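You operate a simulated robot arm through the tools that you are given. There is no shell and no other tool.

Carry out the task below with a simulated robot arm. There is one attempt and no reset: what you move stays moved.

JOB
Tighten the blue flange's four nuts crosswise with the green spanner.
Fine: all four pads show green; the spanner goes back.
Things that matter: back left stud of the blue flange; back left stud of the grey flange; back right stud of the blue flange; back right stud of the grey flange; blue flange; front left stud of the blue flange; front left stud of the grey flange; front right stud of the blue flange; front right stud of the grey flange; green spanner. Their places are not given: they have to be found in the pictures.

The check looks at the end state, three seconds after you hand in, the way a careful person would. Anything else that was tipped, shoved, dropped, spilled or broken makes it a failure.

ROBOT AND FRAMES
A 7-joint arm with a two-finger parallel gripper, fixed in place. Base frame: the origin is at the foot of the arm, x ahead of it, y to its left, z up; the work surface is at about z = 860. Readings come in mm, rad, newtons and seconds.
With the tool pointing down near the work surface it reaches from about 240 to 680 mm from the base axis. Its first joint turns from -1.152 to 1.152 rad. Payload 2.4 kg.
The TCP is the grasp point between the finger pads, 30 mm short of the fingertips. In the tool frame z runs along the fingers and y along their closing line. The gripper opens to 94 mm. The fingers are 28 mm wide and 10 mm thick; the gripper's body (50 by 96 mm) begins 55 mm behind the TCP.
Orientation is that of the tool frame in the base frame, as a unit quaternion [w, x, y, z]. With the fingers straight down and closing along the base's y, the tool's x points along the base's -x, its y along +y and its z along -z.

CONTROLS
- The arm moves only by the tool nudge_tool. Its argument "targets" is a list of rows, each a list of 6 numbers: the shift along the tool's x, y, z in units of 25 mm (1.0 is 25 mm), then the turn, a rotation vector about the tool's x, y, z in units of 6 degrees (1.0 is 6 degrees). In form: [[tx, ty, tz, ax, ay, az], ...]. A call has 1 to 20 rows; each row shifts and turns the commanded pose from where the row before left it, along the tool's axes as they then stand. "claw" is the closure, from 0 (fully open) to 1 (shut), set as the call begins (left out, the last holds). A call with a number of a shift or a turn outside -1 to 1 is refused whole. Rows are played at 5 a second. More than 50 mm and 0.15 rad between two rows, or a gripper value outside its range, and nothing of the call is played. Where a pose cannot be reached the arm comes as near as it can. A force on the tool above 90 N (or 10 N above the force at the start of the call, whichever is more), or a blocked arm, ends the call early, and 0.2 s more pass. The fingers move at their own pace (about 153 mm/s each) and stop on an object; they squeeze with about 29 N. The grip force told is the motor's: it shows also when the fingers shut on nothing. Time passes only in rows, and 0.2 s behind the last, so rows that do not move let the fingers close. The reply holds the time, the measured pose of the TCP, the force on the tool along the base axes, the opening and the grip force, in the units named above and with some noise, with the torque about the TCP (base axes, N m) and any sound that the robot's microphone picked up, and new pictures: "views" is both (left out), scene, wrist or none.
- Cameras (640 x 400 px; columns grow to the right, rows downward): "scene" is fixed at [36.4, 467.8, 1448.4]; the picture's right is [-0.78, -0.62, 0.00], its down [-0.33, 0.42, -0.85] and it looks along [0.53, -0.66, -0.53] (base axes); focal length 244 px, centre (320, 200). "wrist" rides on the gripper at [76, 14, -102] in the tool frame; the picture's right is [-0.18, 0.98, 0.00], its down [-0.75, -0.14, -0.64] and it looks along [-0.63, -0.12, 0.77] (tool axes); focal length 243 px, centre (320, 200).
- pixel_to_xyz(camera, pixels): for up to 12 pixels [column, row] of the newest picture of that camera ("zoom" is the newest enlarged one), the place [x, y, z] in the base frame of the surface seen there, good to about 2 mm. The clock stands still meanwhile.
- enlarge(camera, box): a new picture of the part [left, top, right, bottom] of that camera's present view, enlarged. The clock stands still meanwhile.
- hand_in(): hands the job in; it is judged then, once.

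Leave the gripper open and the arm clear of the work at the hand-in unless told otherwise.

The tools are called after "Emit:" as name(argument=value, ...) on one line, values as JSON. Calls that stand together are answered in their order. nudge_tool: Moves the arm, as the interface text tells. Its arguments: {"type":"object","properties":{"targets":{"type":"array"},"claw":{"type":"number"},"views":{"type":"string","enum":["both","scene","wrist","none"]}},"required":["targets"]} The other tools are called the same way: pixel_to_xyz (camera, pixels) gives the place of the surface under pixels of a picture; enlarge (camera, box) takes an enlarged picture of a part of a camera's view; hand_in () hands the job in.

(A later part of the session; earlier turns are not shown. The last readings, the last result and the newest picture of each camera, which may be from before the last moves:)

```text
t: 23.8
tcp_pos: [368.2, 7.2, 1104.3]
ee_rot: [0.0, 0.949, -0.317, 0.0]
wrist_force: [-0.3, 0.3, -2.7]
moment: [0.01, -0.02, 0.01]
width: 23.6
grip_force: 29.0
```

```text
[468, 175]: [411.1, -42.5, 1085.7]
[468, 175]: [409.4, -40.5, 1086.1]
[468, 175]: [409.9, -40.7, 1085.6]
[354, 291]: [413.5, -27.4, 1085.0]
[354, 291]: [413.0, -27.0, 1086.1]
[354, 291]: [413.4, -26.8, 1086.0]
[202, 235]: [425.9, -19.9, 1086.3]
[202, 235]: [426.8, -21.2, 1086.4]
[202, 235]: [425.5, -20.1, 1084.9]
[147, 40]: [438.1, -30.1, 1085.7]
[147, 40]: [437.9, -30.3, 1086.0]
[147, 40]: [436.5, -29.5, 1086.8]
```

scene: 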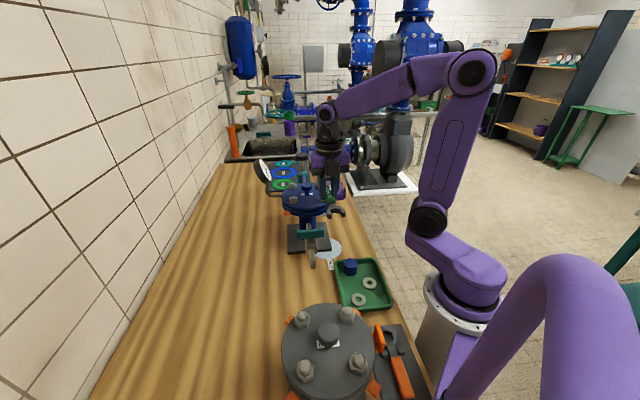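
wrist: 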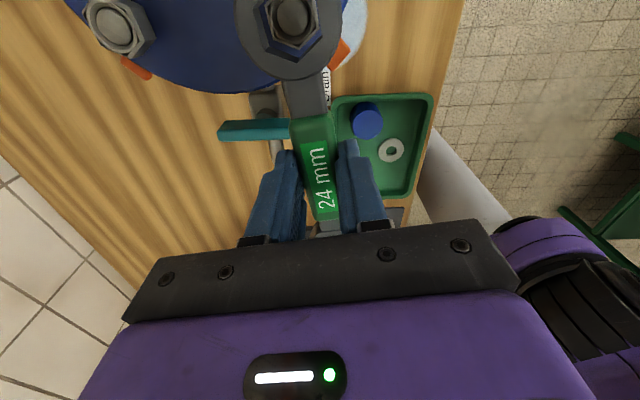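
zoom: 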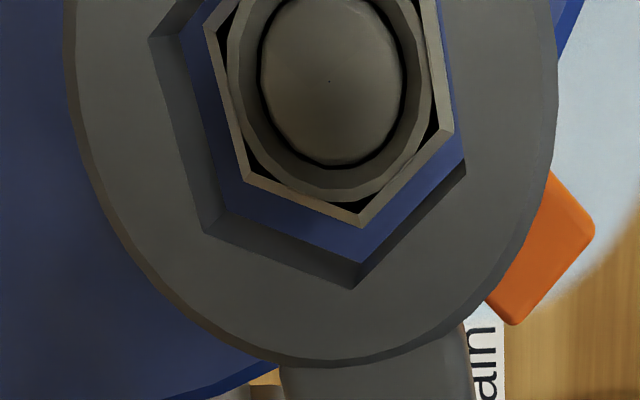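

Only about 0.6 mm along tool x remains. I correct and lower 10 mm to just reach the nut's top, checking the force.

Emit:
nudge_tool(targets=[[0.024, 0, 0, 0, 0, 0], [0, 0, 0.2, 0, 0, 0], [0, 0, 0.2, 0, 0, 0], [0, 0, 0, 0, 0, 0]], views="wrist")

Emit:
enlarge(camera="wrist", box=[220, 0, 360, 88])

```text
t: 24.8
tcp_pos: [369.7, 7.0, 1094.3]
ee_rot: [0.0, 0.948, -0.317, 0.0]
wrist_force: [0.2, 0.3, -2.3]
moment: [-0.02, -0.02, 0.04]
width: 23.6
grip_force: 29.1
```

wrist: 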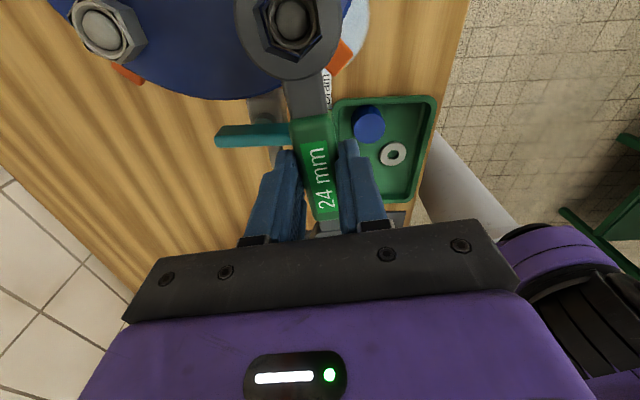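

```text
4.55 times, centred on (290, 44) of wrist
```

zoom: 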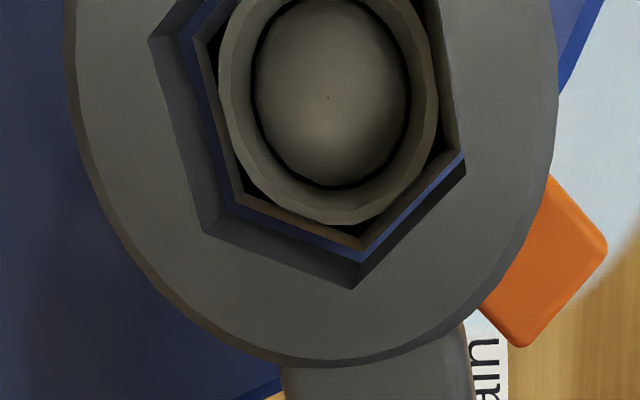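

The nut is nesting in the hole. I shift a hair (0.2–0.3 mm) and lower 4 mm to see if it slides on.

Emit:
nudge_tool(targets=[[0.008, 0.012, 0, 0, 0, 0], [0, 0, 0.08, 0, 0, 0], [0, 0, 0.08, 0, 0, 0], [0, 0, 0, 0, 0, 0]], views="wrist")

Emit:
enlarge(camera="wrist", box=[220, 0, 360, 88])

```text
t: 25.8
tcp_pos: [370.0, 7.7, 1090.4]
ee_rot: [0.0, 0.948, -0.317, 0.0]
wrist_force: [-0.3, 0.3, -2.6]
moment: [-0.04, 0.0, -0.03]
width: 23.7
grip_force: 28.8
```

wrist: 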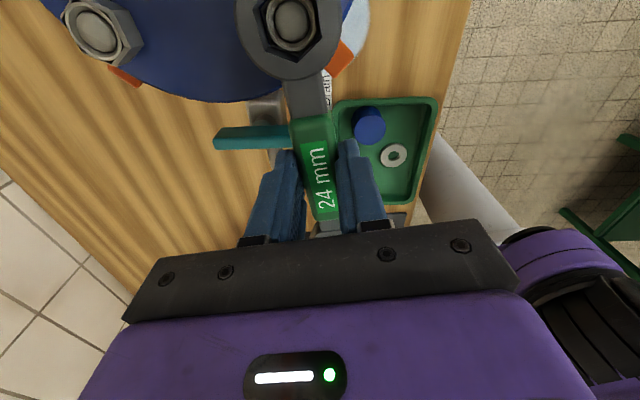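

```text
4.55 times, centred on (290, 44) of wrist
```

zoom: 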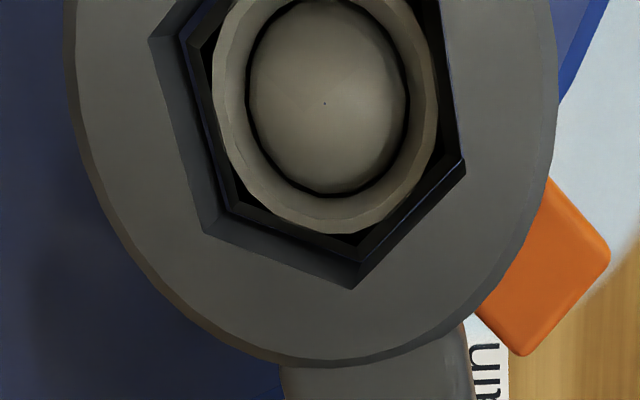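

It's sliding on without force. I lower 7 mm more so the ring bottom sits ~3 mm above the flange.

Emit:
nudge_tool(targets=[[0, 0, 0.1, 0, 0, 0], [0, 0, 0.1, 0, 0, 0], [0, 0, 0.08, 0, 0, 0], [0, 0, 0, 0, 0, 0]], views="both")

Emit:
enlarge(camera="scene", box=[275, 160, 365, 225])

Emit:
enlarge(camera="wrist", box=[220, 0, 360, 88])

```text
t: 26.8
tcp_pos: [370.0, 6.9, 1082.3]
ee_rot: [0.0, 0.949, -0.317, 0.0]
wrist_force: [-0.1, -0.2, -2.2]
moment: [0.0, -0.01, -0.01]
width: 23.8
grip_force: 29.1
```

scene: 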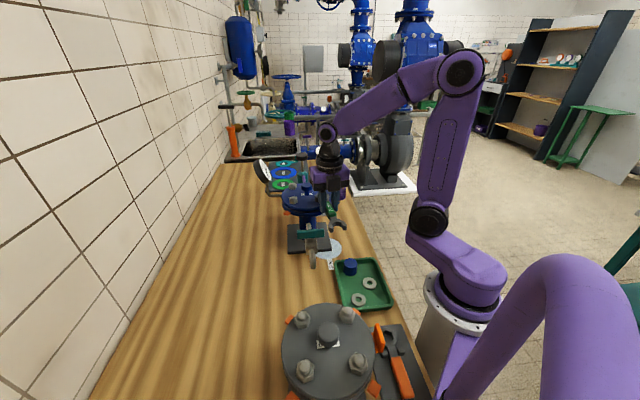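
wrist: 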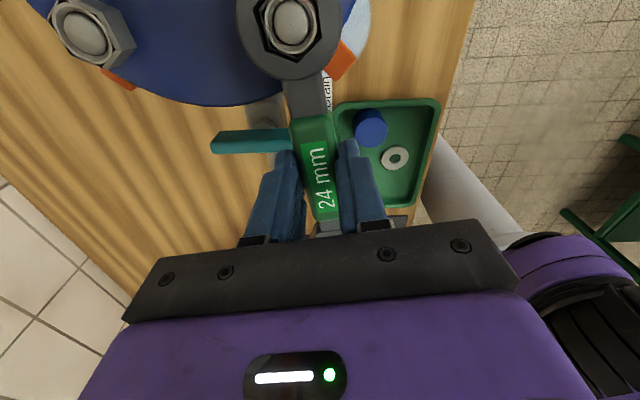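

```text
6.15 times, centred on (320, 192) of scene
```

zoom: 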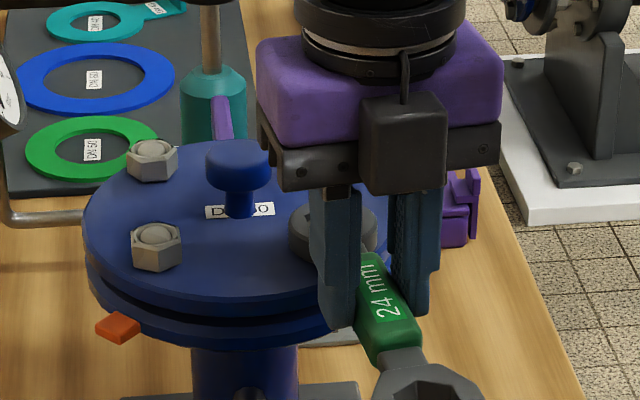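

```text
4.55 times, centred on (290, 44) of wrist
```

zoom: 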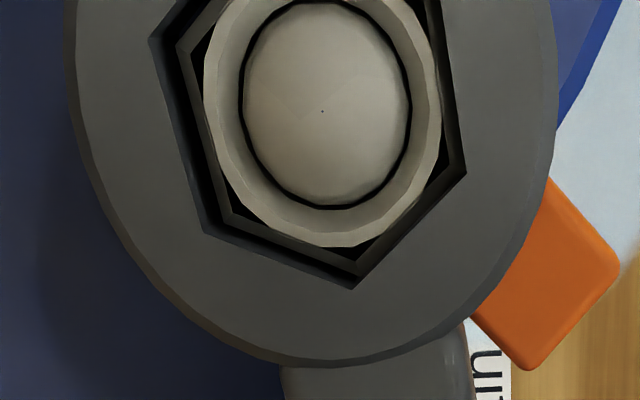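

The ring is seated fully over nut A (ring bottom ≈1049). Now I turn clockwise seen from above about the nut: 2 rows of 3° with compensating shift, watching force and torque.

Emit:
nudge_tool(targets=[[0.0047, -0.1466, 0, 0, 0, 0.5], [0.0047, -0.1466, 0, 0, 0, 0.5], [0, 0, 0, 0, 0, 0]], views="none")

```text
t: 27.6
tcp_pos: [375.1, 12.4, 1082.6]
ee_rot: [0.0, 0.93, -0.366, -0.001]
wrist_force: [-0.6, 0.1, -2.1]
moment: [0.01, 0.02, -0.07]
width: 23.8
grip_force: 28.6
```

Almost no resistance yet. I turn another 6°.

Emit:
nudge_tool(targets=[[0.0047, -0.1466, 0, 0, 0, 0.5], [0.0047, -0.1466, 0, 0, 0, 0.5], [0, 0, 0, 0, 0, 0]], views="wrist")

Emit:
enlarge(camera="wrist", box=[220, 0, 360, 88])

```text
t: 28.4
tcp_pos: [378.7, 16.1, 1082.2]
ee_rot: [0.0, 0.91, -0.415, 0.0]
wrist_force: [-4.5, -8.4, 2.8]
moment: [-0.47, -0.09, -0.29]
width: 23.6
grip_force: 28.8
```

wrist: 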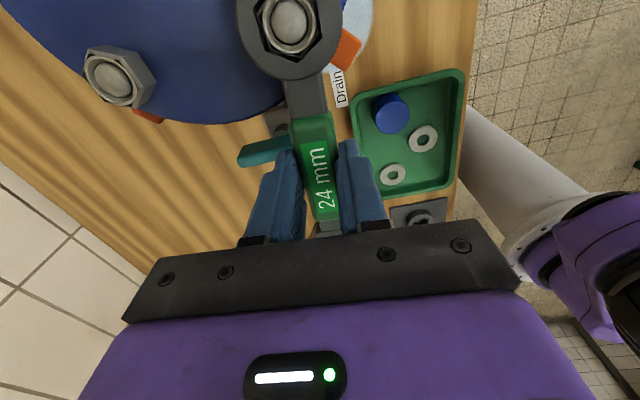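

```text
4.55 times, centred on (290, 44) of wrist
```

zoom: 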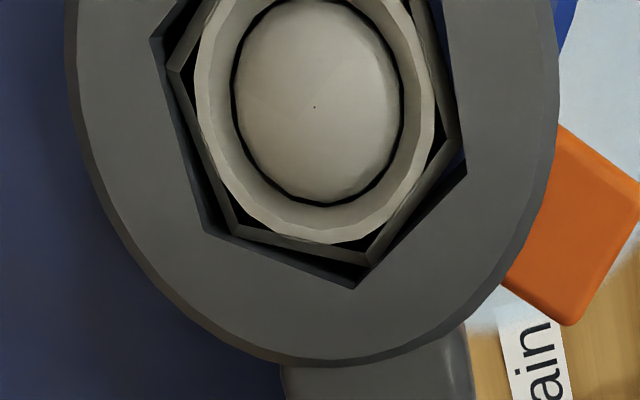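

Contact is made (about 9 N tangential, 0.6 N·m). I continue 6° clockwise and watch for torque and sound.

Emit:
nudge_tool(targets=[[0.0047, -0.1466, 0, 0, 0, 0.5], [0.0047, -0.1466, 0, 0, 0, 0.5], [0, 0, 0, 0, 0, 0]], views="wrist")

Emit:
enlarge(camera="wrist", box=[220, 0, 360, 88])

```text
t: 29.2
tcp_pos: [384.8, 22.9, 1081.6]
ee_rot: [0.002, 0.887, -0.462, -0.001]
wrist_force: [-8.0, -8.2, 3.4]
moment: [-0.57, -0.02, -0.36]
width: 23.8
grip_force: 28.5
```

wrist: 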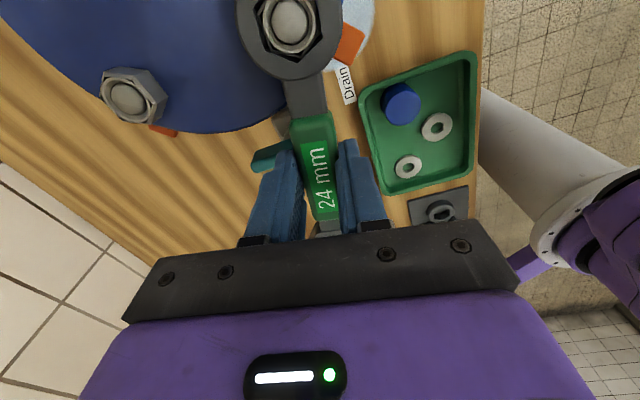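

```text
4.55 times, centred on (290, 44) of wrist
```

zoom: 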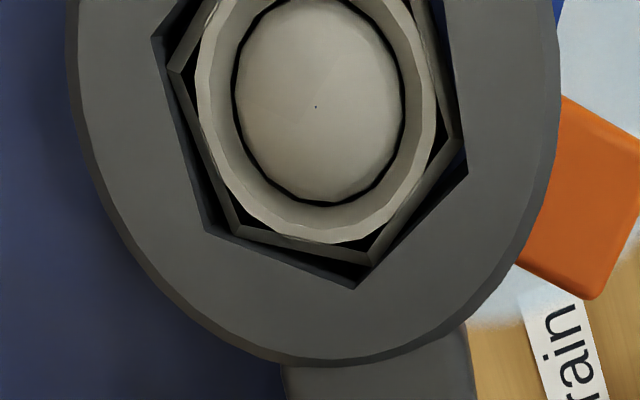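

The nut turns with the ring at ~0.8 N·m and the pad is still orange. I turn another 12°.

Emit:
nudge_tool(targets=[[0.0047, -0.1466, 0, 0, 0, 0.5], [0.0047, -0.1466, 0, 0, 0, 0.5], [0.0047, -0.1466, 0, 0, 0, 0.5], [0.0047, -0.1466, 0, 0, 0, 0.5], [0, 0, 0, 0, 0, 0]], views="wrist")

Emit:
enlarge(camera="wrist", box=[220, 0, 400, 112])

```text
t: 30.4
tcp_pos: [397.3, 29.7, 1082.8]
ee_rot: [-0.001, 0.835, -0.551, 0.0]
wrist_force: [-4.3, -4.3, -0.8]
moment: [-0.3, 0.06, 0.19]
width: 23.5
grip_force: 28.6
```

wrist: 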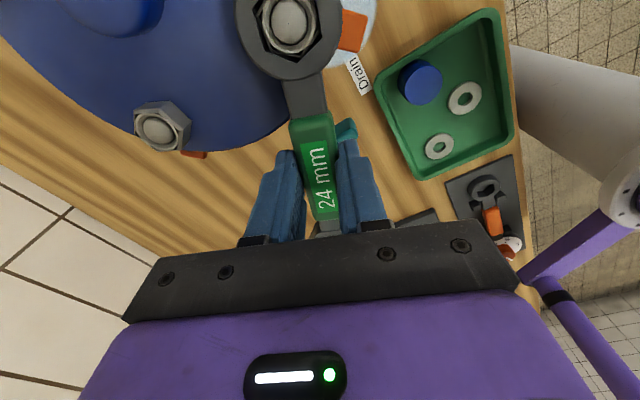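

```text
3.56 times, centred on (310, 56) of wrist
```

zoom: 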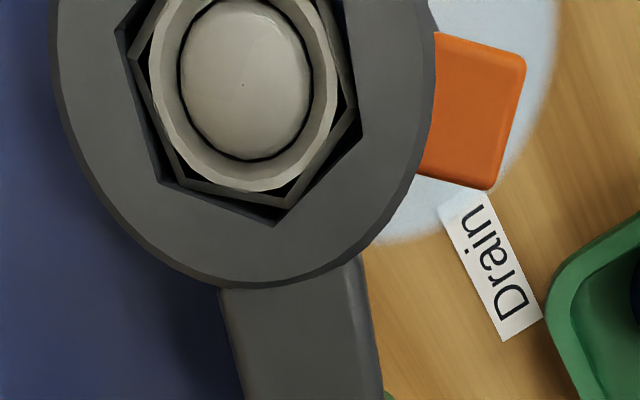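

Still orange, torque low. I keep turning 15° more, with steady reading.

Emit:
nudge_tool(targets=[[0.0047, -0.1466, 0, 0, 0, 0.5], [0.0047, -0.1466, 0, 0, 0, 0.5], [0.0047, -0.1466, 0, 0, 0, 0.5], [0.0047, -0.1466, 0, 0, 0, 0.5], [0.0047, -0.1466, 0, 0, 0, 0.5], [0, 0, 0, 0, 0, 0]], views="wrist")

Emit:
enlarge(camera="wrist", box=[220, 0, 400, 112])

```text
t: 31.8
tcp_pos: [415.5, 35.0, 1082.5]
ee_rot: [0.0, 0.755, -0.655, -0.001]
wrist_force: [-13.1, 5.0, -8.9]
moment: [0.58, 0.4, 0.09]
width: 23.5
grip_force: 29.1
```

wrist: 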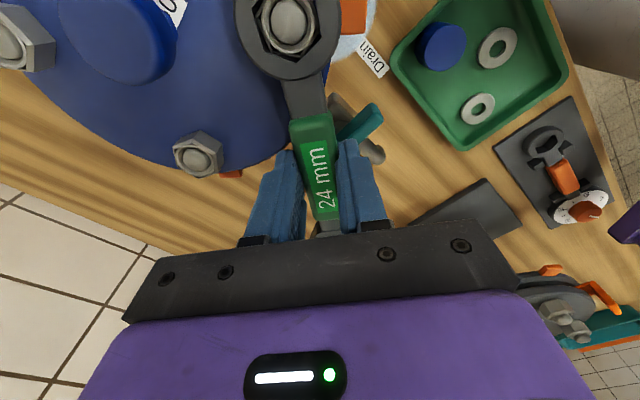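

```text
3.56 times, centred on (310, 56) of wrist
```

zoom: 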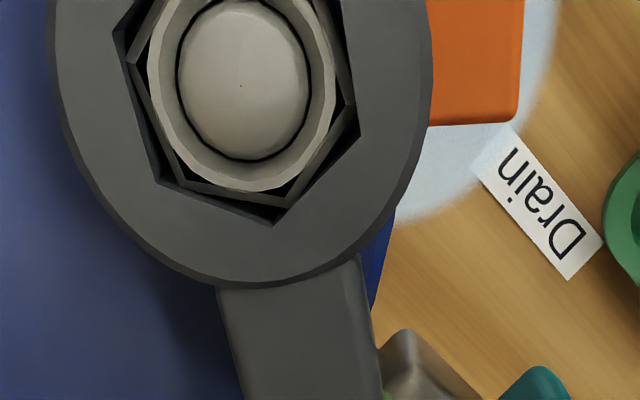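

Still orange, ~0.9 N·m; yaw now 98°. I relieve a little radial load (0.5 mm outward) and turn 12° more.

Emit:
nudge_tool(targets=[[-0.02, 0, 0, 0, 0, 0], [0.0042, -0.1466, 0, 0, 0, 0.5], [0.0042, -0.1466, 0, 0, 0, 0.5], [0.0042, -0.1466, 0, 0, 0, 0.5], [0.0042, -0.1466, 0, 0, 0, 0.5], [0, 0, 0, 0, 0, 0]], views="wrist")

Emit:
enlarge(camera="wrist", box=[220, 0, 400, 112])

```text
t: 33.2
tcp_pos: [431.0, 34.4, 1084.3]
ee_rot: [0.0, -0.682, 0.731, 0.0]
wrist_force: [-10.9, -4.7, -11.6]
moment: [0.36, 0.26, 0.37]
width: 23.6
grip_force: 28.9
```

wrist: 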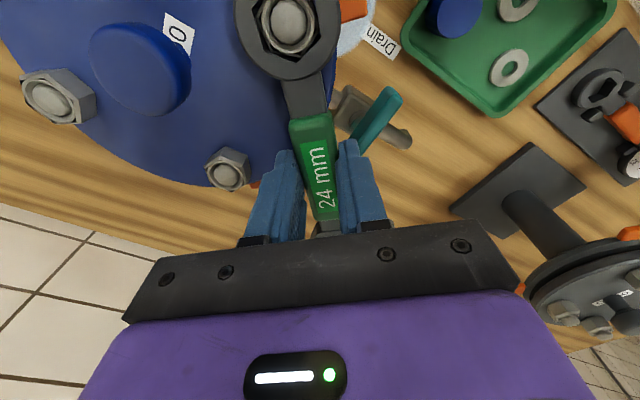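

```text
3.56 times, centred on (310, 56) of wrist
```

zoom: 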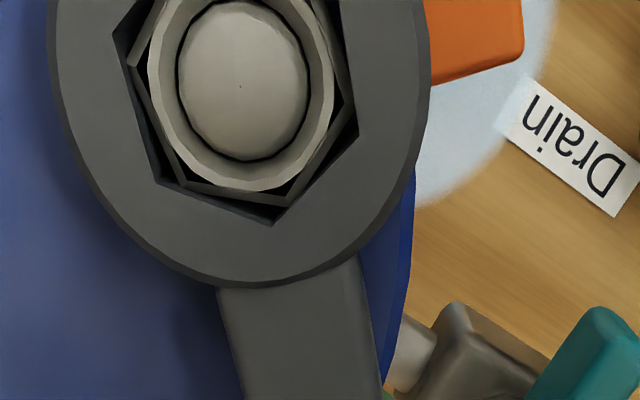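

Yaw is 86° and the pad is still orange. I let it settle a moment and read the forces.

Emit:
nudge_tool(targets=[[0, 0, 0, 0, 0, 0], [0, 0, 0, 0, 0, 0]], views="scene")

Emit:
enlarge(camera="scene", box=[275, 160, 365, 225])

```text
t: 33.8
tcp_pos: [430.9, 34.9, 1083.6]
ee_rot: [-0.001, -0.683, 0.73, 0.001]
wrist_force: [-11.3, -6.5, -10.5]
moment: [0.17, 0.27, 0.38]
width: 23.7
grip_force: 29.1
```

scene: 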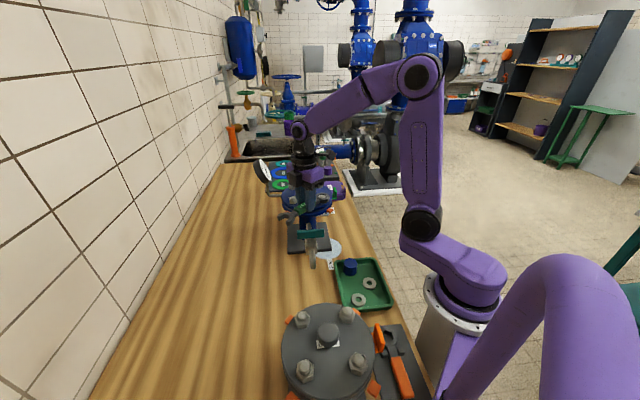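

```text
6.15 times, centred on (320, 192) of scene
```

zoom: 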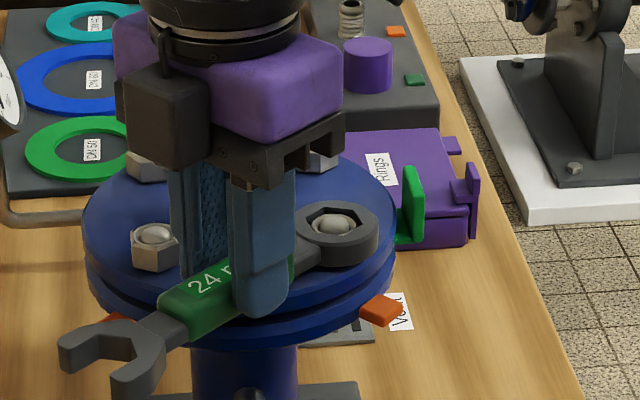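

The spanner is well on nut A at yaw 86°. I trim 0.25 mm inward and turn another 9° (limit before coming near nut B).

Emit:
nudge_tool(targets=[[0.01, 0, 0.02, 0, 0, 0], [0.0047, -0.1466, 0, 0, 0, 0.5], [0.0047, -0.1466, 0, 0, 0, 0.5], [0.0047, -0.1466, 0, 0, 0, 0.5], [0, 0, 0, 0, 0, 0]], views="wrist")

Emit:
enlarge(camera="wrist", box=[220, 0, 360, 88])

```text
t: 35.0
tcp_pos: [440.6, 34.2, 1083.2]
ee_rot: [0.0, -0.623, 0.782, 0.0]
wrist_force: [-14.2, -9.1, 3.5]
moment: [-0.75, 0.42, 0.46]
width: 23.6
grip_force: 28.6
```

wrist: 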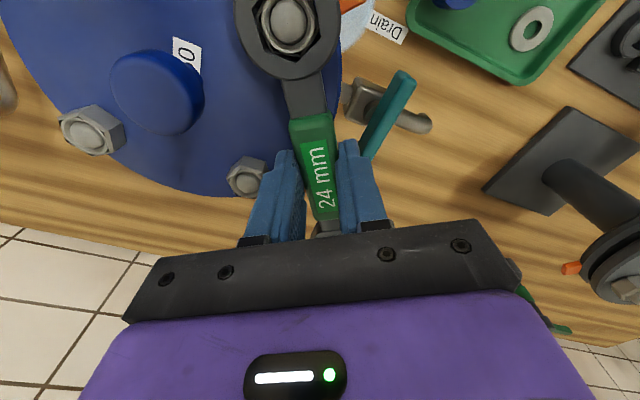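

```text
4.55 times, centred on (290, 44) of wrist
```

zoom: 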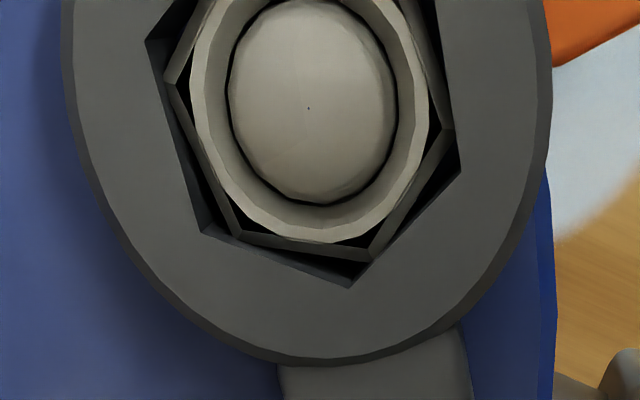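

Nut A has turned about 60° in all; pad still orange. I need another stroke: back off 6° to free play, lift 22 mm, and turn back 60° over the nut.

Emit:
nudge_tool(targets=[[0.003, 0.1466, 0, 0, 0, -0.5], [0.003, 0.1466, 0, 0, 0, -0.5], [0, 0, 0, 0, 0, 0], [0, 0, -0.3, 0, 0, 0], [0, 0, -0.6, 0, 0, 0], [0, 0, 0, 0, 0, 0]], views="wrist")

Emit:
enlarge(camera="wrist", box=[220, 0, 360, 88])

```text
t: 36.4
tcp_pos: [435.7, 36.1, 1106.8]
ee_rot: [0.001, -0.664, 0.748, 0.0]
wrist_force: [-0.3, 0.1, -2.2]
moment: [-0.02, 0.01, 0.02]
width: 23.9
grip_force: 29.3
```

wrist: 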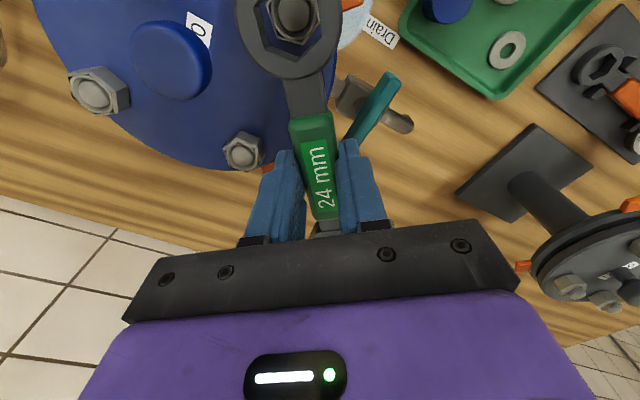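

```text
4.55 times, centred on (290, 44) of wrist
```

zoom: 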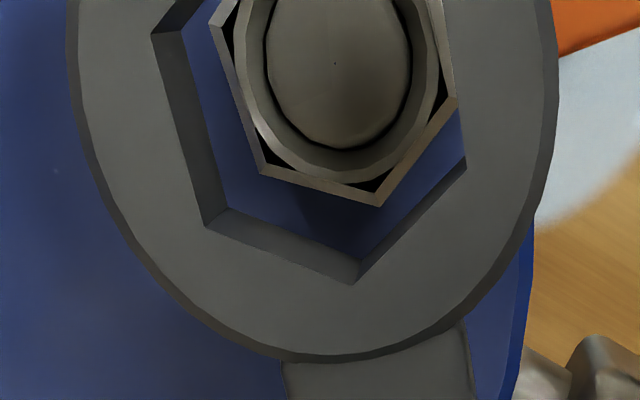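

Nut AF is ~23 in a 25 mm hole, so play is ±11°, generous. Nut A now stands at ≈89°, my ring at 83°. I shift (+1.3,+0.5) mm and turn back 66° about the corrected pivot (69,1.2), then look.

Emit:
nudge_tool(targets=[[0.05, 0.02, 0, 0, 0, 0], [0.0101, 0.2888, 0, 0, 0, -1], [0.0101, 0.2888, 0, 0, 0, -1], [0.0101, 0.2888, 0, 0, 0, -1], [0.0101, 0.2888, 0, 0, 0, -1], [0.0101, 0.2888, 0, 0, 0, -1], [0.0101, 0.2888, 0, 0, 0, -1], [0.0101, 0.2888, 0, 0, 0, -1], [0.0101, 0.2888, 0, 0, 0, -1], [0.0101, 0.2888, 0, 0, 0, -1], [0.0101, 0.2888, 0, 0, 0, -1], [0.0101, 0.2888, 0, 0, 0, -1], [0, 0, 0, 0, 0, 0]], views="wrist")

Emit:
enlarge(camera="wrist", box=[220, 0, 360, 88])

```text
t: 39.2
tcp_pos: [365.0, 1.2, 1105.1]
ee_rot: [0.001, 0.964, -0.266, -0.001]
wrist_force: [0.1, -0.6, -2.1]
moment: [0.0, -0.02, -0.01]
width: 23.4
grip_force: 29.3
```

wrist: 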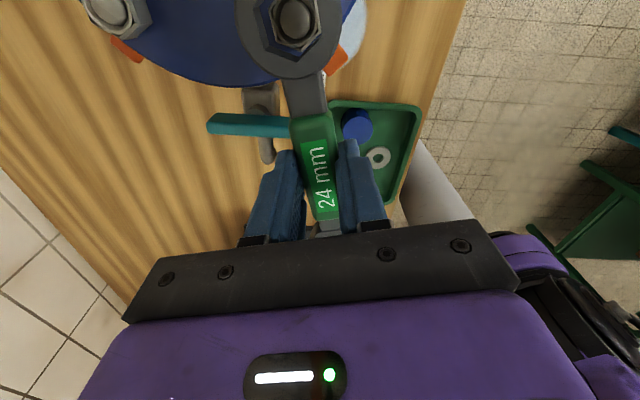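

```text
4.55 times, centred on (290, 44) of wrist
```

zoom: 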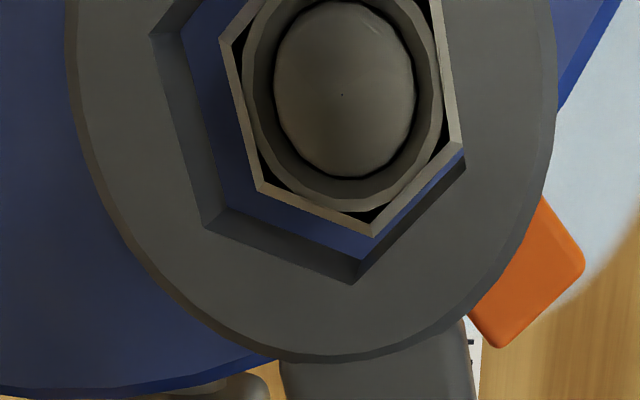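

Orientation is matched at yaw 149°. I shift (-0.55,+1.05) mm and lower 12 mm first, checking force.

Emit:
nudge_tool(targets=[[-0.022, 0.042, 0, 0, 0, 0], [0, 0, 0.25, 0, 0, 0], [0, 0, 0.25, 0, 0, 0], [0, 0, 0, 0, 0, 0]], views="wrist")

Emit:
enlarge(camera="wrist", box=[220, 0, 360, 88])

```text
t: 40.2
tcp_pos: [365.9, -0.8, 1091.9]
ee_rot: [0.0, 0.964, -0.265, 0.0]
wrist_force: [0.0, 1.2, -1.4]
moment: [0.0, 0.02, 0.02]
width: 23.5
grip_force: 28.7
```

wrist: 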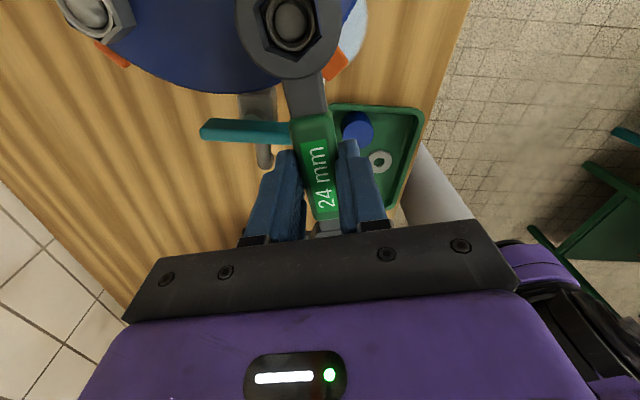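

```text
4.55 times, centred on (290, 44) of wrist
```

zoom: 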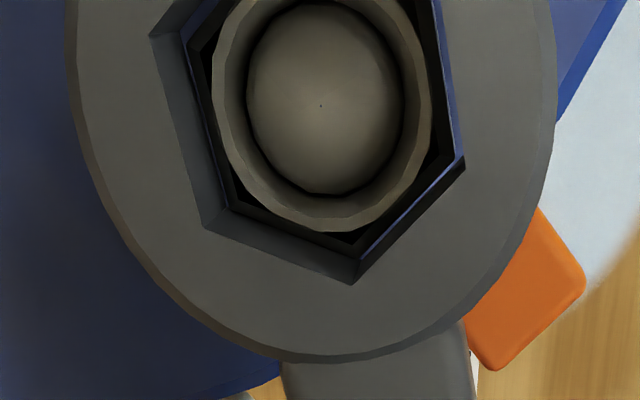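

It's sliding on. I lower 9 mm more and then turn 30° clockwise.

Emit:
nudge_tool(targets=[[0, 0, 0.2, 0, 0, 0], [0, 0, 0.18, 0, 0, 0], [0.0063, -0.1444, 0, 0, 0, 0.5], [0.0063, -0.1444, 0, 0, 0, 0.5], [0.0063, -0.1444, 0, 0, 0, 0.5], [0.0063, -0.1444, 0, 0, 0, 0.5], [0.0063, -0.1444, 0, 0, 0, 0.5], [0.0063, -0.1444, 0, 0, 0, 0.5], [0.0063, -0.1444, 0, 0, 0, 0.5], [0.0063, -0.1444, 0, 0, 0, 0.5], [0.0063, -0.1444, 0, 0, 0, 0.5], [0.0063, -0.1444, 0, 0, 0, 0.5], [0, 0, 0, 0, 0, 0]], views="wrist")

Emit:
enlarge(camera="wrist", box=[220, 0, 400, 112])

```text
t: 43.0
tcp_pos: [384.3, 19.8, 1082.5]
ee_rot: [0.012, 0.862, -0.507, -0.008]
wrist_force: [-38.7, -39.1, 2.6]
moment: [-0.83, 0.5, 1.02]
width: 28.0
grip_force: 29.3
```

wrist: 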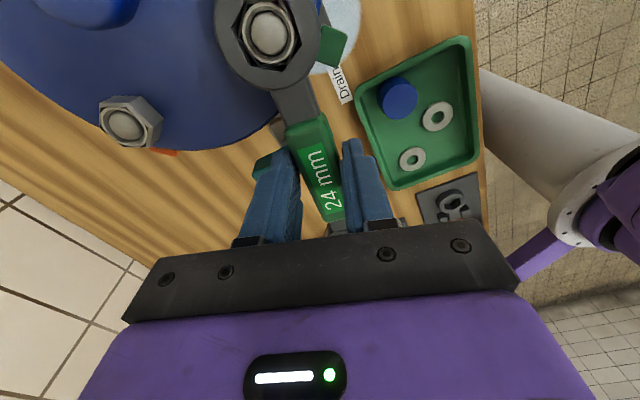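

```text
3.56 times, centred on (310, 56) of wrist
```

zoom: 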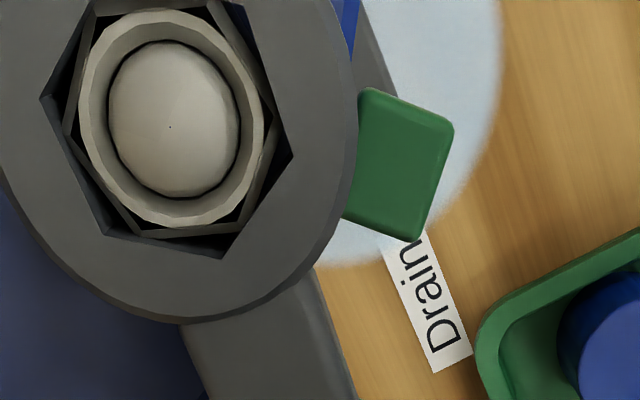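

The front pad of nut A has turned green; force rose to ~55 N and the spanner skewed slightly in the grip. I stop turning and back off 12° counter-clockwise to release the load.

Emit:
nudge_tool(targets=[[0.0025, 0.1446, 0, 0, 0, -0.5], [0.0025, 0.1446, 0, 0, 0, -0.5], [0.0025, 0.1446, 0, 0, 0, -0.5], [0.0025, 0.1446, 0, 0, 0, -0.5], [0, 0, 0, 0, 0, 0]], views="wrist")

Emit:
enlarge(camera="wrist", box=[220, 0, 400, 112])

```text
t: 44.2
tcp_pos: [379.0, 17.5, 1084.5]
ee_rot: [0.0, 0.911, -0.412, 0.0]
wrist_force: [-8.2, -2.4, -8.6]
moment: [0.15, 0.33, 0.5]
width: 23.5
grip_force: 29.0
```

wrist: 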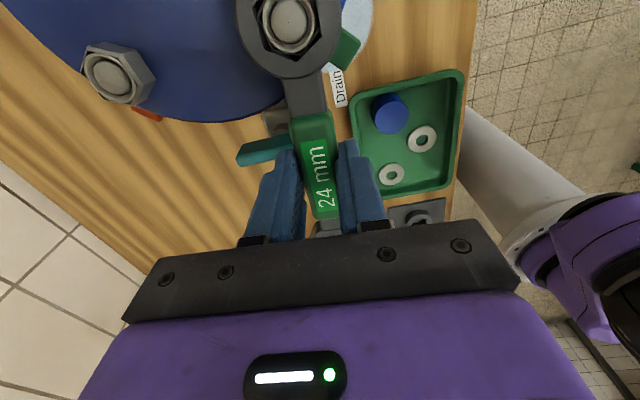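

```text
3.56 times, centred on (310, 56) of wrist
```

zoom: 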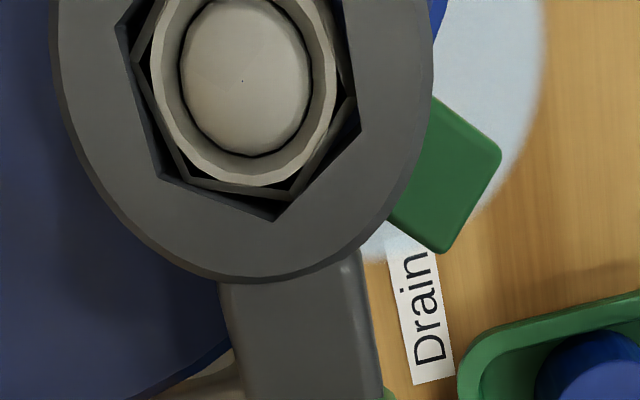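

The load is off, spanner straight in the grip again (23.5 mm), pad A green. I back off 9° more to the free middle, then lift 25 mm.

Emit:
nudge_tool(targets=[[0.0025, 0.1446, 0, 0, 0, -0.5], [0.0025, 0.1446, 0, 0, 0, -0.5], [0.0025, 0.1446, 0, 0, 0, -0.5], [0, 0, 0, 0, 0, 0], [0, 0, -0.3, 0, 0, 0], [0, 0, -0.7, 0, 0, 0], [0, 0, -1, 0, 0, 0], [0, 0, 0, 0, 0, 0]], views="both")

Emit:
enlarge(camera="wrist", box=[220, 0, 400, 112])

Emit:
enlarge(camera="scene", box=[275, 160, 365, 225])

```text
t: 46.0
tcp_pos: [372.5, 8.3, 1131.7]
ee_rot: [0.001, 0.94, -0.341, 0.0]
wrist_force: [0.3, -0.2, -1.4]
moment: [0.02, 0.0, 0.01]
width: 23.3
grip_force: 29.1
```

scene: 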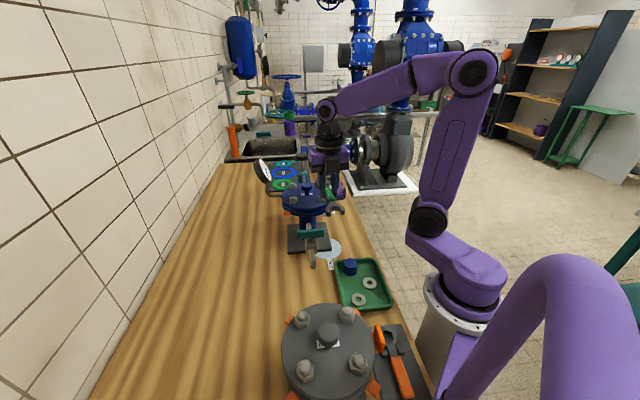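
wrist: 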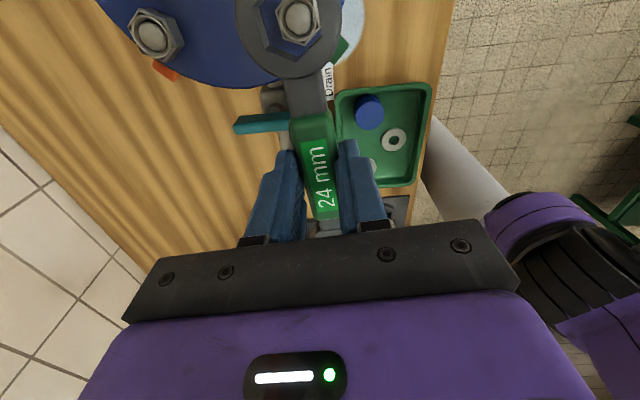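

```text
3.56 times, centred on (310, 56) of wrist
```

zoom: 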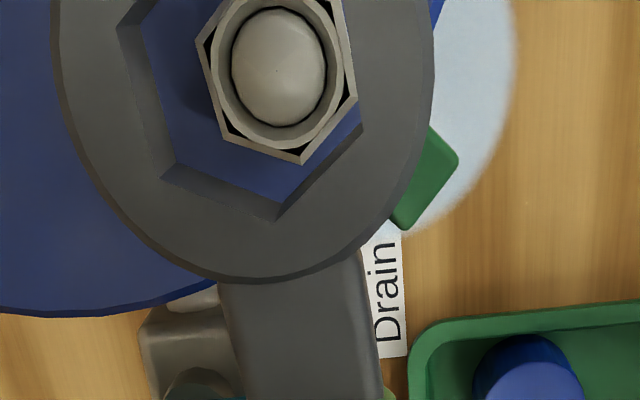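

```text
6.15 times, centred on (320, 192) of scene
```

zoom: 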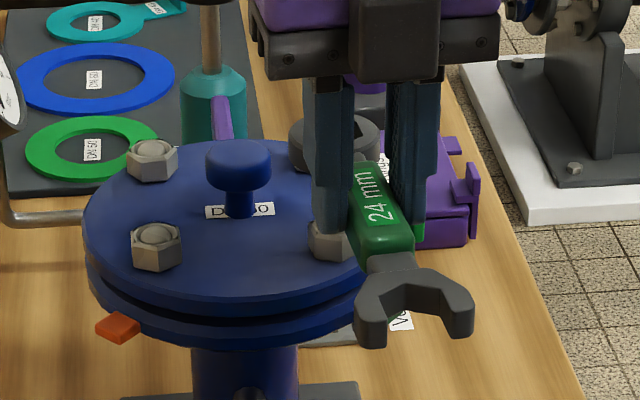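

Pad A is green and the spanner is free. Now the opposite nut C at ≈(550,-36), hex at ≈48°. I raise 28 mm, carry the spanner across (well above the knob).

Emit:
nudge_tool(targets=[[0, 0, -0.6, 0, 0, 0], [0, 0, -0.55, 0, 0, 0], [0.8525, -0.745, 0, 0, 0, 0], [0.8525, -0.745, 0, 0, 0, 0], [0.8525, -0.745, 0, 0, 0, 0], [0.8525, -0.745, 0, 0, 0, 0], [0.8525, -0.745, 0, 0, 0, 0], [0.8525, -0.745, 0, 0, 0, 0], [0.8525, -0.745, 0, 0, 0, 0], [0.8525, -0.745, 0, 0, 0, 0], [0, 0, 0, 0, 0, 0]], views="none")

Emit:
nudge_tool(targets=[[0, 0, 0, 0, 0, 1], [0, 0, 0, 0, 0, 1], [0, 0, 0, 0, 0, 1], [0, 0, 0, 0, 0, 1], [0, 0, 0, 0, 0, 1], [0, 0, 0, 0, 0, 1], [0, 0, 0, 0, 0, 1], [0, 0, 0, 0, 0, 1], [0, 0, 0, 0, 0, 1], [0, 0, 0, 0, 0, 1], [0, 0, 0, 0, 0, 1], [0, 0, 0, 0, 0, 1], [0, 0, 0, 0, 0, 1], [0, 0, 0, 0, 0, 1], [0, 0, 0, 0, 0, 1], [0, 0, 0, 0, 0, 0.67], [0, 0, 0, 0, 0, 0]], views="both")

Emit:
enlarge(camera="wrist", box=[220, 0, 360, 88])

```text
t: 48.4
tcp_pos: [599.8, 14.6, 1161.6]
ee_rot: [-0.001, 0.94, -0.341, 0.001]
wrist_force: [-0.5, 0.3, -2.4]
moment: [-0.01, -0.03, -0.01]
width: 23.8
grip_force: 28.8
```

```text
t: 52.0
tcp_pos: [598.0, 13.9, 1162.4]
ee_rot: [0.0, -0.391, 0.92, 0.0]
wrist_force: [0.0, -0.6, -2.5]
moment: [0.02, 0.01, -0.03]
width: 23.6
grip_force: 29.4
```

scene: 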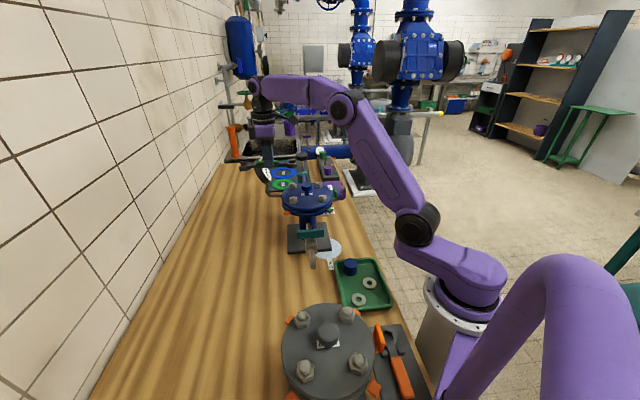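
wrist: 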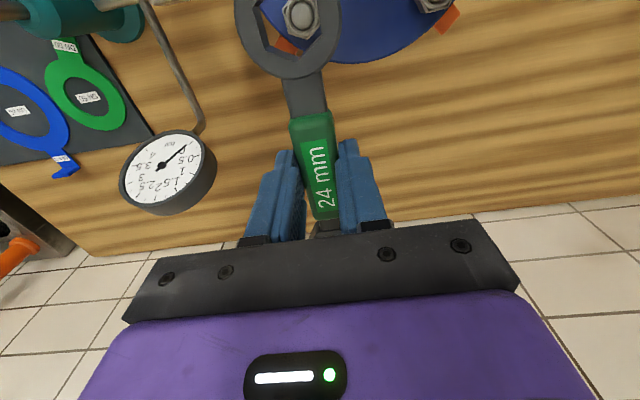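

```text
4.55 times, centred on (290, 44) of wrist
```

zoom: 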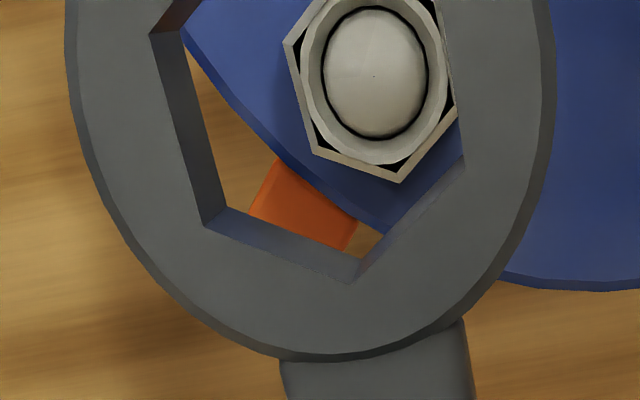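

I'm over nut C; yaw ≈46°. A gauge is at (165,175) in the wrist view, so I read its place, along with the nut and ring.

Emit:
pixel_to_xyz(camera="wrist", pixels=[[162, 165], [212, 160], [122, 180], [170, 213], [205, 185], [160, 132], [175, 75], [200, 128]])

Emit:
pixel_to_xyz(camera="zoom", pixels=[[375, 75], [375, 75], [375, 75], [398, 180], [398, 180], [317, 152], [317, 152], [290, 45], [290, 45], [455, 105], [455, 105], [420, 330]])

Emit:
pixel_to_xyz(camera="zoom", pixels=[[469, 171], [469, 171], [469, 171], [357, 288], [357, 288], [357, 288], [203, 232], [203, 232], [203, 232], [146, 35], [146, 35], [146, 35]])

```text
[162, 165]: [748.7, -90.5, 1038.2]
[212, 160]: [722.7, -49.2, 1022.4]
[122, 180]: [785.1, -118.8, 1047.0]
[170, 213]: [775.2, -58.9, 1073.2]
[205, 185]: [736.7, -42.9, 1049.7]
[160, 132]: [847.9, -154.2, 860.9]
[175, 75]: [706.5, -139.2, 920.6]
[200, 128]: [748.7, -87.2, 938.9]
```

```text
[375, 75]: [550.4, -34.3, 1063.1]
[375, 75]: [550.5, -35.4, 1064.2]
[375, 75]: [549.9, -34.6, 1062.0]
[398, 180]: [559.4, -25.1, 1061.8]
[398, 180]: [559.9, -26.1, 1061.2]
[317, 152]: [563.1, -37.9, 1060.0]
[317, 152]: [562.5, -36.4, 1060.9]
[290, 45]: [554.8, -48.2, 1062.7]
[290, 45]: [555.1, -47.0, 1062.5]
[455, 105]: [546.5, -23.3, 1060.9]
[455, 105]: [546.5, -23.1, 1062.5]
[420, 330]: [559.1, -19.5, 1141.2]
```

```text
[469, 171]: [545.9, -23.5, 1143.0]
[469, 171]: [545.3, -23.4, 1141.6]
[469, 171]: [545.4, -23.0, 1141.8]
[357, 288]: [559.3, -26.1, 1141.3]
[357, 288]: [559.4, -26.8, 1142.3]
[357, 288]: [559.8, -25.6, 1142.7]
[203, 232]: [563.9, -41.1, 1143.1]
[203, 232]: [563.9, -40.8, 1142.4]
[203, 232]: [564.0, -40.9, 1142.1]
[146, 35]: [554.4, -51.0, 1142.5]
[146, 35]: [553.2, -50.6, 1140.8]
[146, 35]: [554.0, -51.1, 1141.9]
```

Gauge's nearest edge is ~173 mm from nut C, spanner jaw reaches ~156 mm, so it clears. Nut C ≈ (550.4,-35.1), hex aligned with the ring. I shift (-1.2,+1.2) mm and lower to z≈1105, then look.

Emit:
nudge_tool(targets=[[-0.048, 0.048, 0, 0, 0, 0], [0, 0, 0.8, 0, 0, 0], [0, 0, 0.8, 0, 0, 0], [0, 0, 0.7, 0, 0, 0], [0, 0, 0, 0, 0, 0]], views="wrist")

Emit:
enlarge(camera="wrist", box=[220, 0, 360, 88])

```text
t: 53.2
tcp_pos: [598.5, 15.2, 1105.6]
ee_rot: [0.0, -0.392, 0.92, 0.0]
wrist_force: [0.7, -0.5, -2.7]
moment: [-0.01, 0.03, 0.01]
width: 23.7
grip_force: 29.1
```

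wrist: 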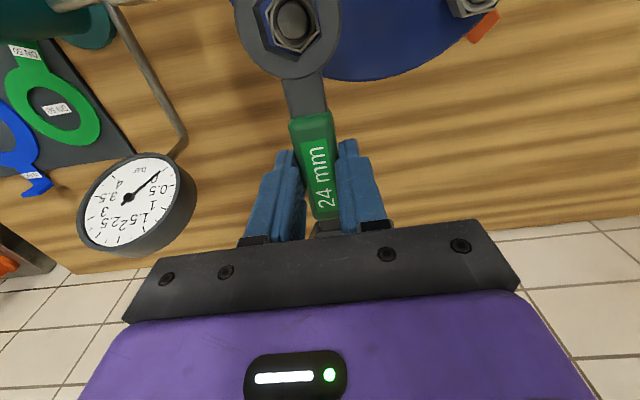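

```text
4.55 times, centred on (290, 44) of wrist
```

zoom: 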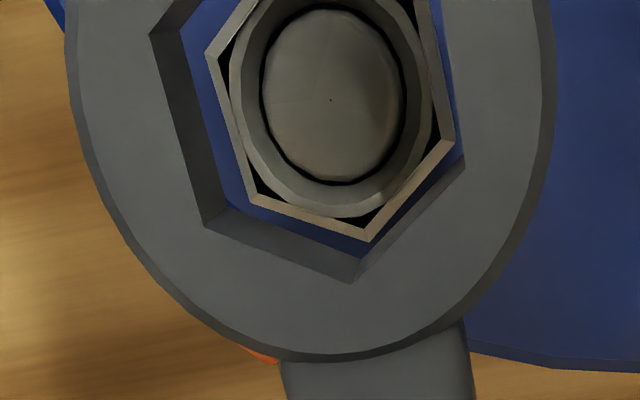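

Nut C is ~0.85 mm toward the gripper side. I shift (-0.85,-0.2) mm and lower 12.5 mm, checking.

Emit:
nudge_tool(targets=[[-0.034, -0.008, 0, 0, 0, 0], [0, 0, 0.25, 0, 0, 0], [0, 0, 0.25, 0, 0, 0], [0, 0, 0, 0, 0, 0]], views="wrist")

Emit:
enlarge(camera="wrist", box=[220, 0, 360, 88])

```text
t: 54.2
tcp_pos: [599.4, 15.6, 1092.3]
ee_rot: [0.001, -0.392, 0.92, 0.0]
wrist_force: [0.3, -0.4, -2.0]
moment: [-0.06, 0.0, 0.01]
width: 23.5
grip_force: 28.9
```

wrist: 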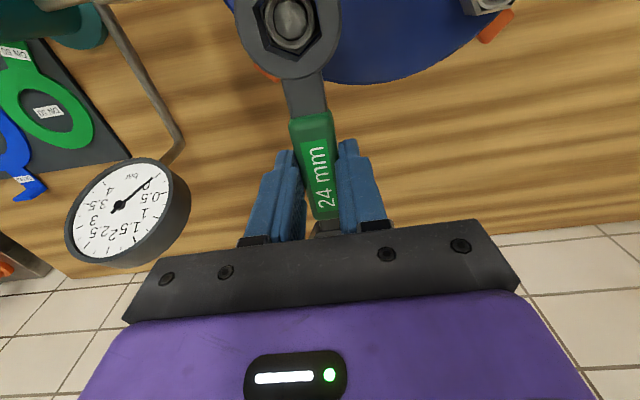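

```text
4.55 times, centred on (290, 44) of wrist
```

zoom: 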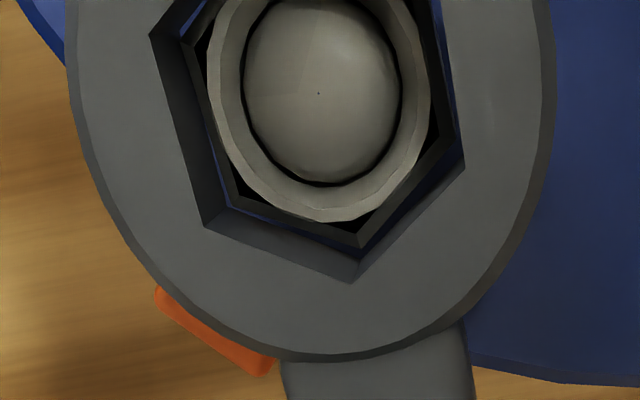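

Seating well. I lower 9 mm more and turn 24° clockwise.

Emit:
nudge_tool(targets=[[0, 0, 0.2, 0, 0, 0], [0, 0, 0.18, 0, 0, 0], [0.0063, -0.1444, 0, 0, 0, 0.5], [0.0063, -0.1444, 0, 0, 0, 0.5], [0.0063, -0.1444, 0, 0, 0, 0.5], [0.0063, -0.1444, 0, 0, 0, 0.5], [0.0063, -0.1444, 0, 0, 0, 0.5], [0.0063, -0.1444, 0, 0, 0, 0.5], [0.0063, -0.1444, 0, 0, 0, 0.5], [0.0063, -0.1444, 0, 0, 0, 0.5], [0, 0, 0, 0, 0, 0]], views="wrist")

Emit:
enlarge(camera="wrist", box=[220, 0, 400, 112])

```text
t: 56.6
tcp_pos: [615.5, -7.5, 1083.2]
ee_rot: [0.002, -0.191, 0.982, 0.0]
wrist_force: [7.2, 4.1, 6.5]
moment: [-0.18, 0.4, 0.53]
width: 23.7
grip_force: 28.7
```

wrist: 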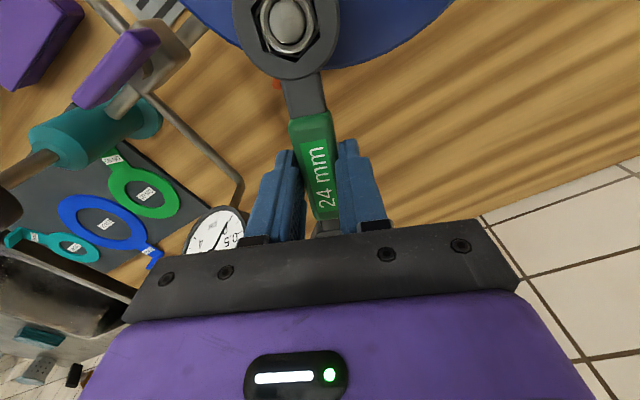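

```text
3.56 times, centred on (310, 56) of wrist
```

zoom: 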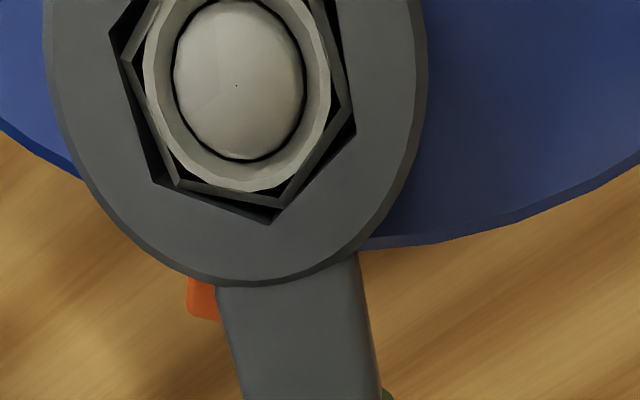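

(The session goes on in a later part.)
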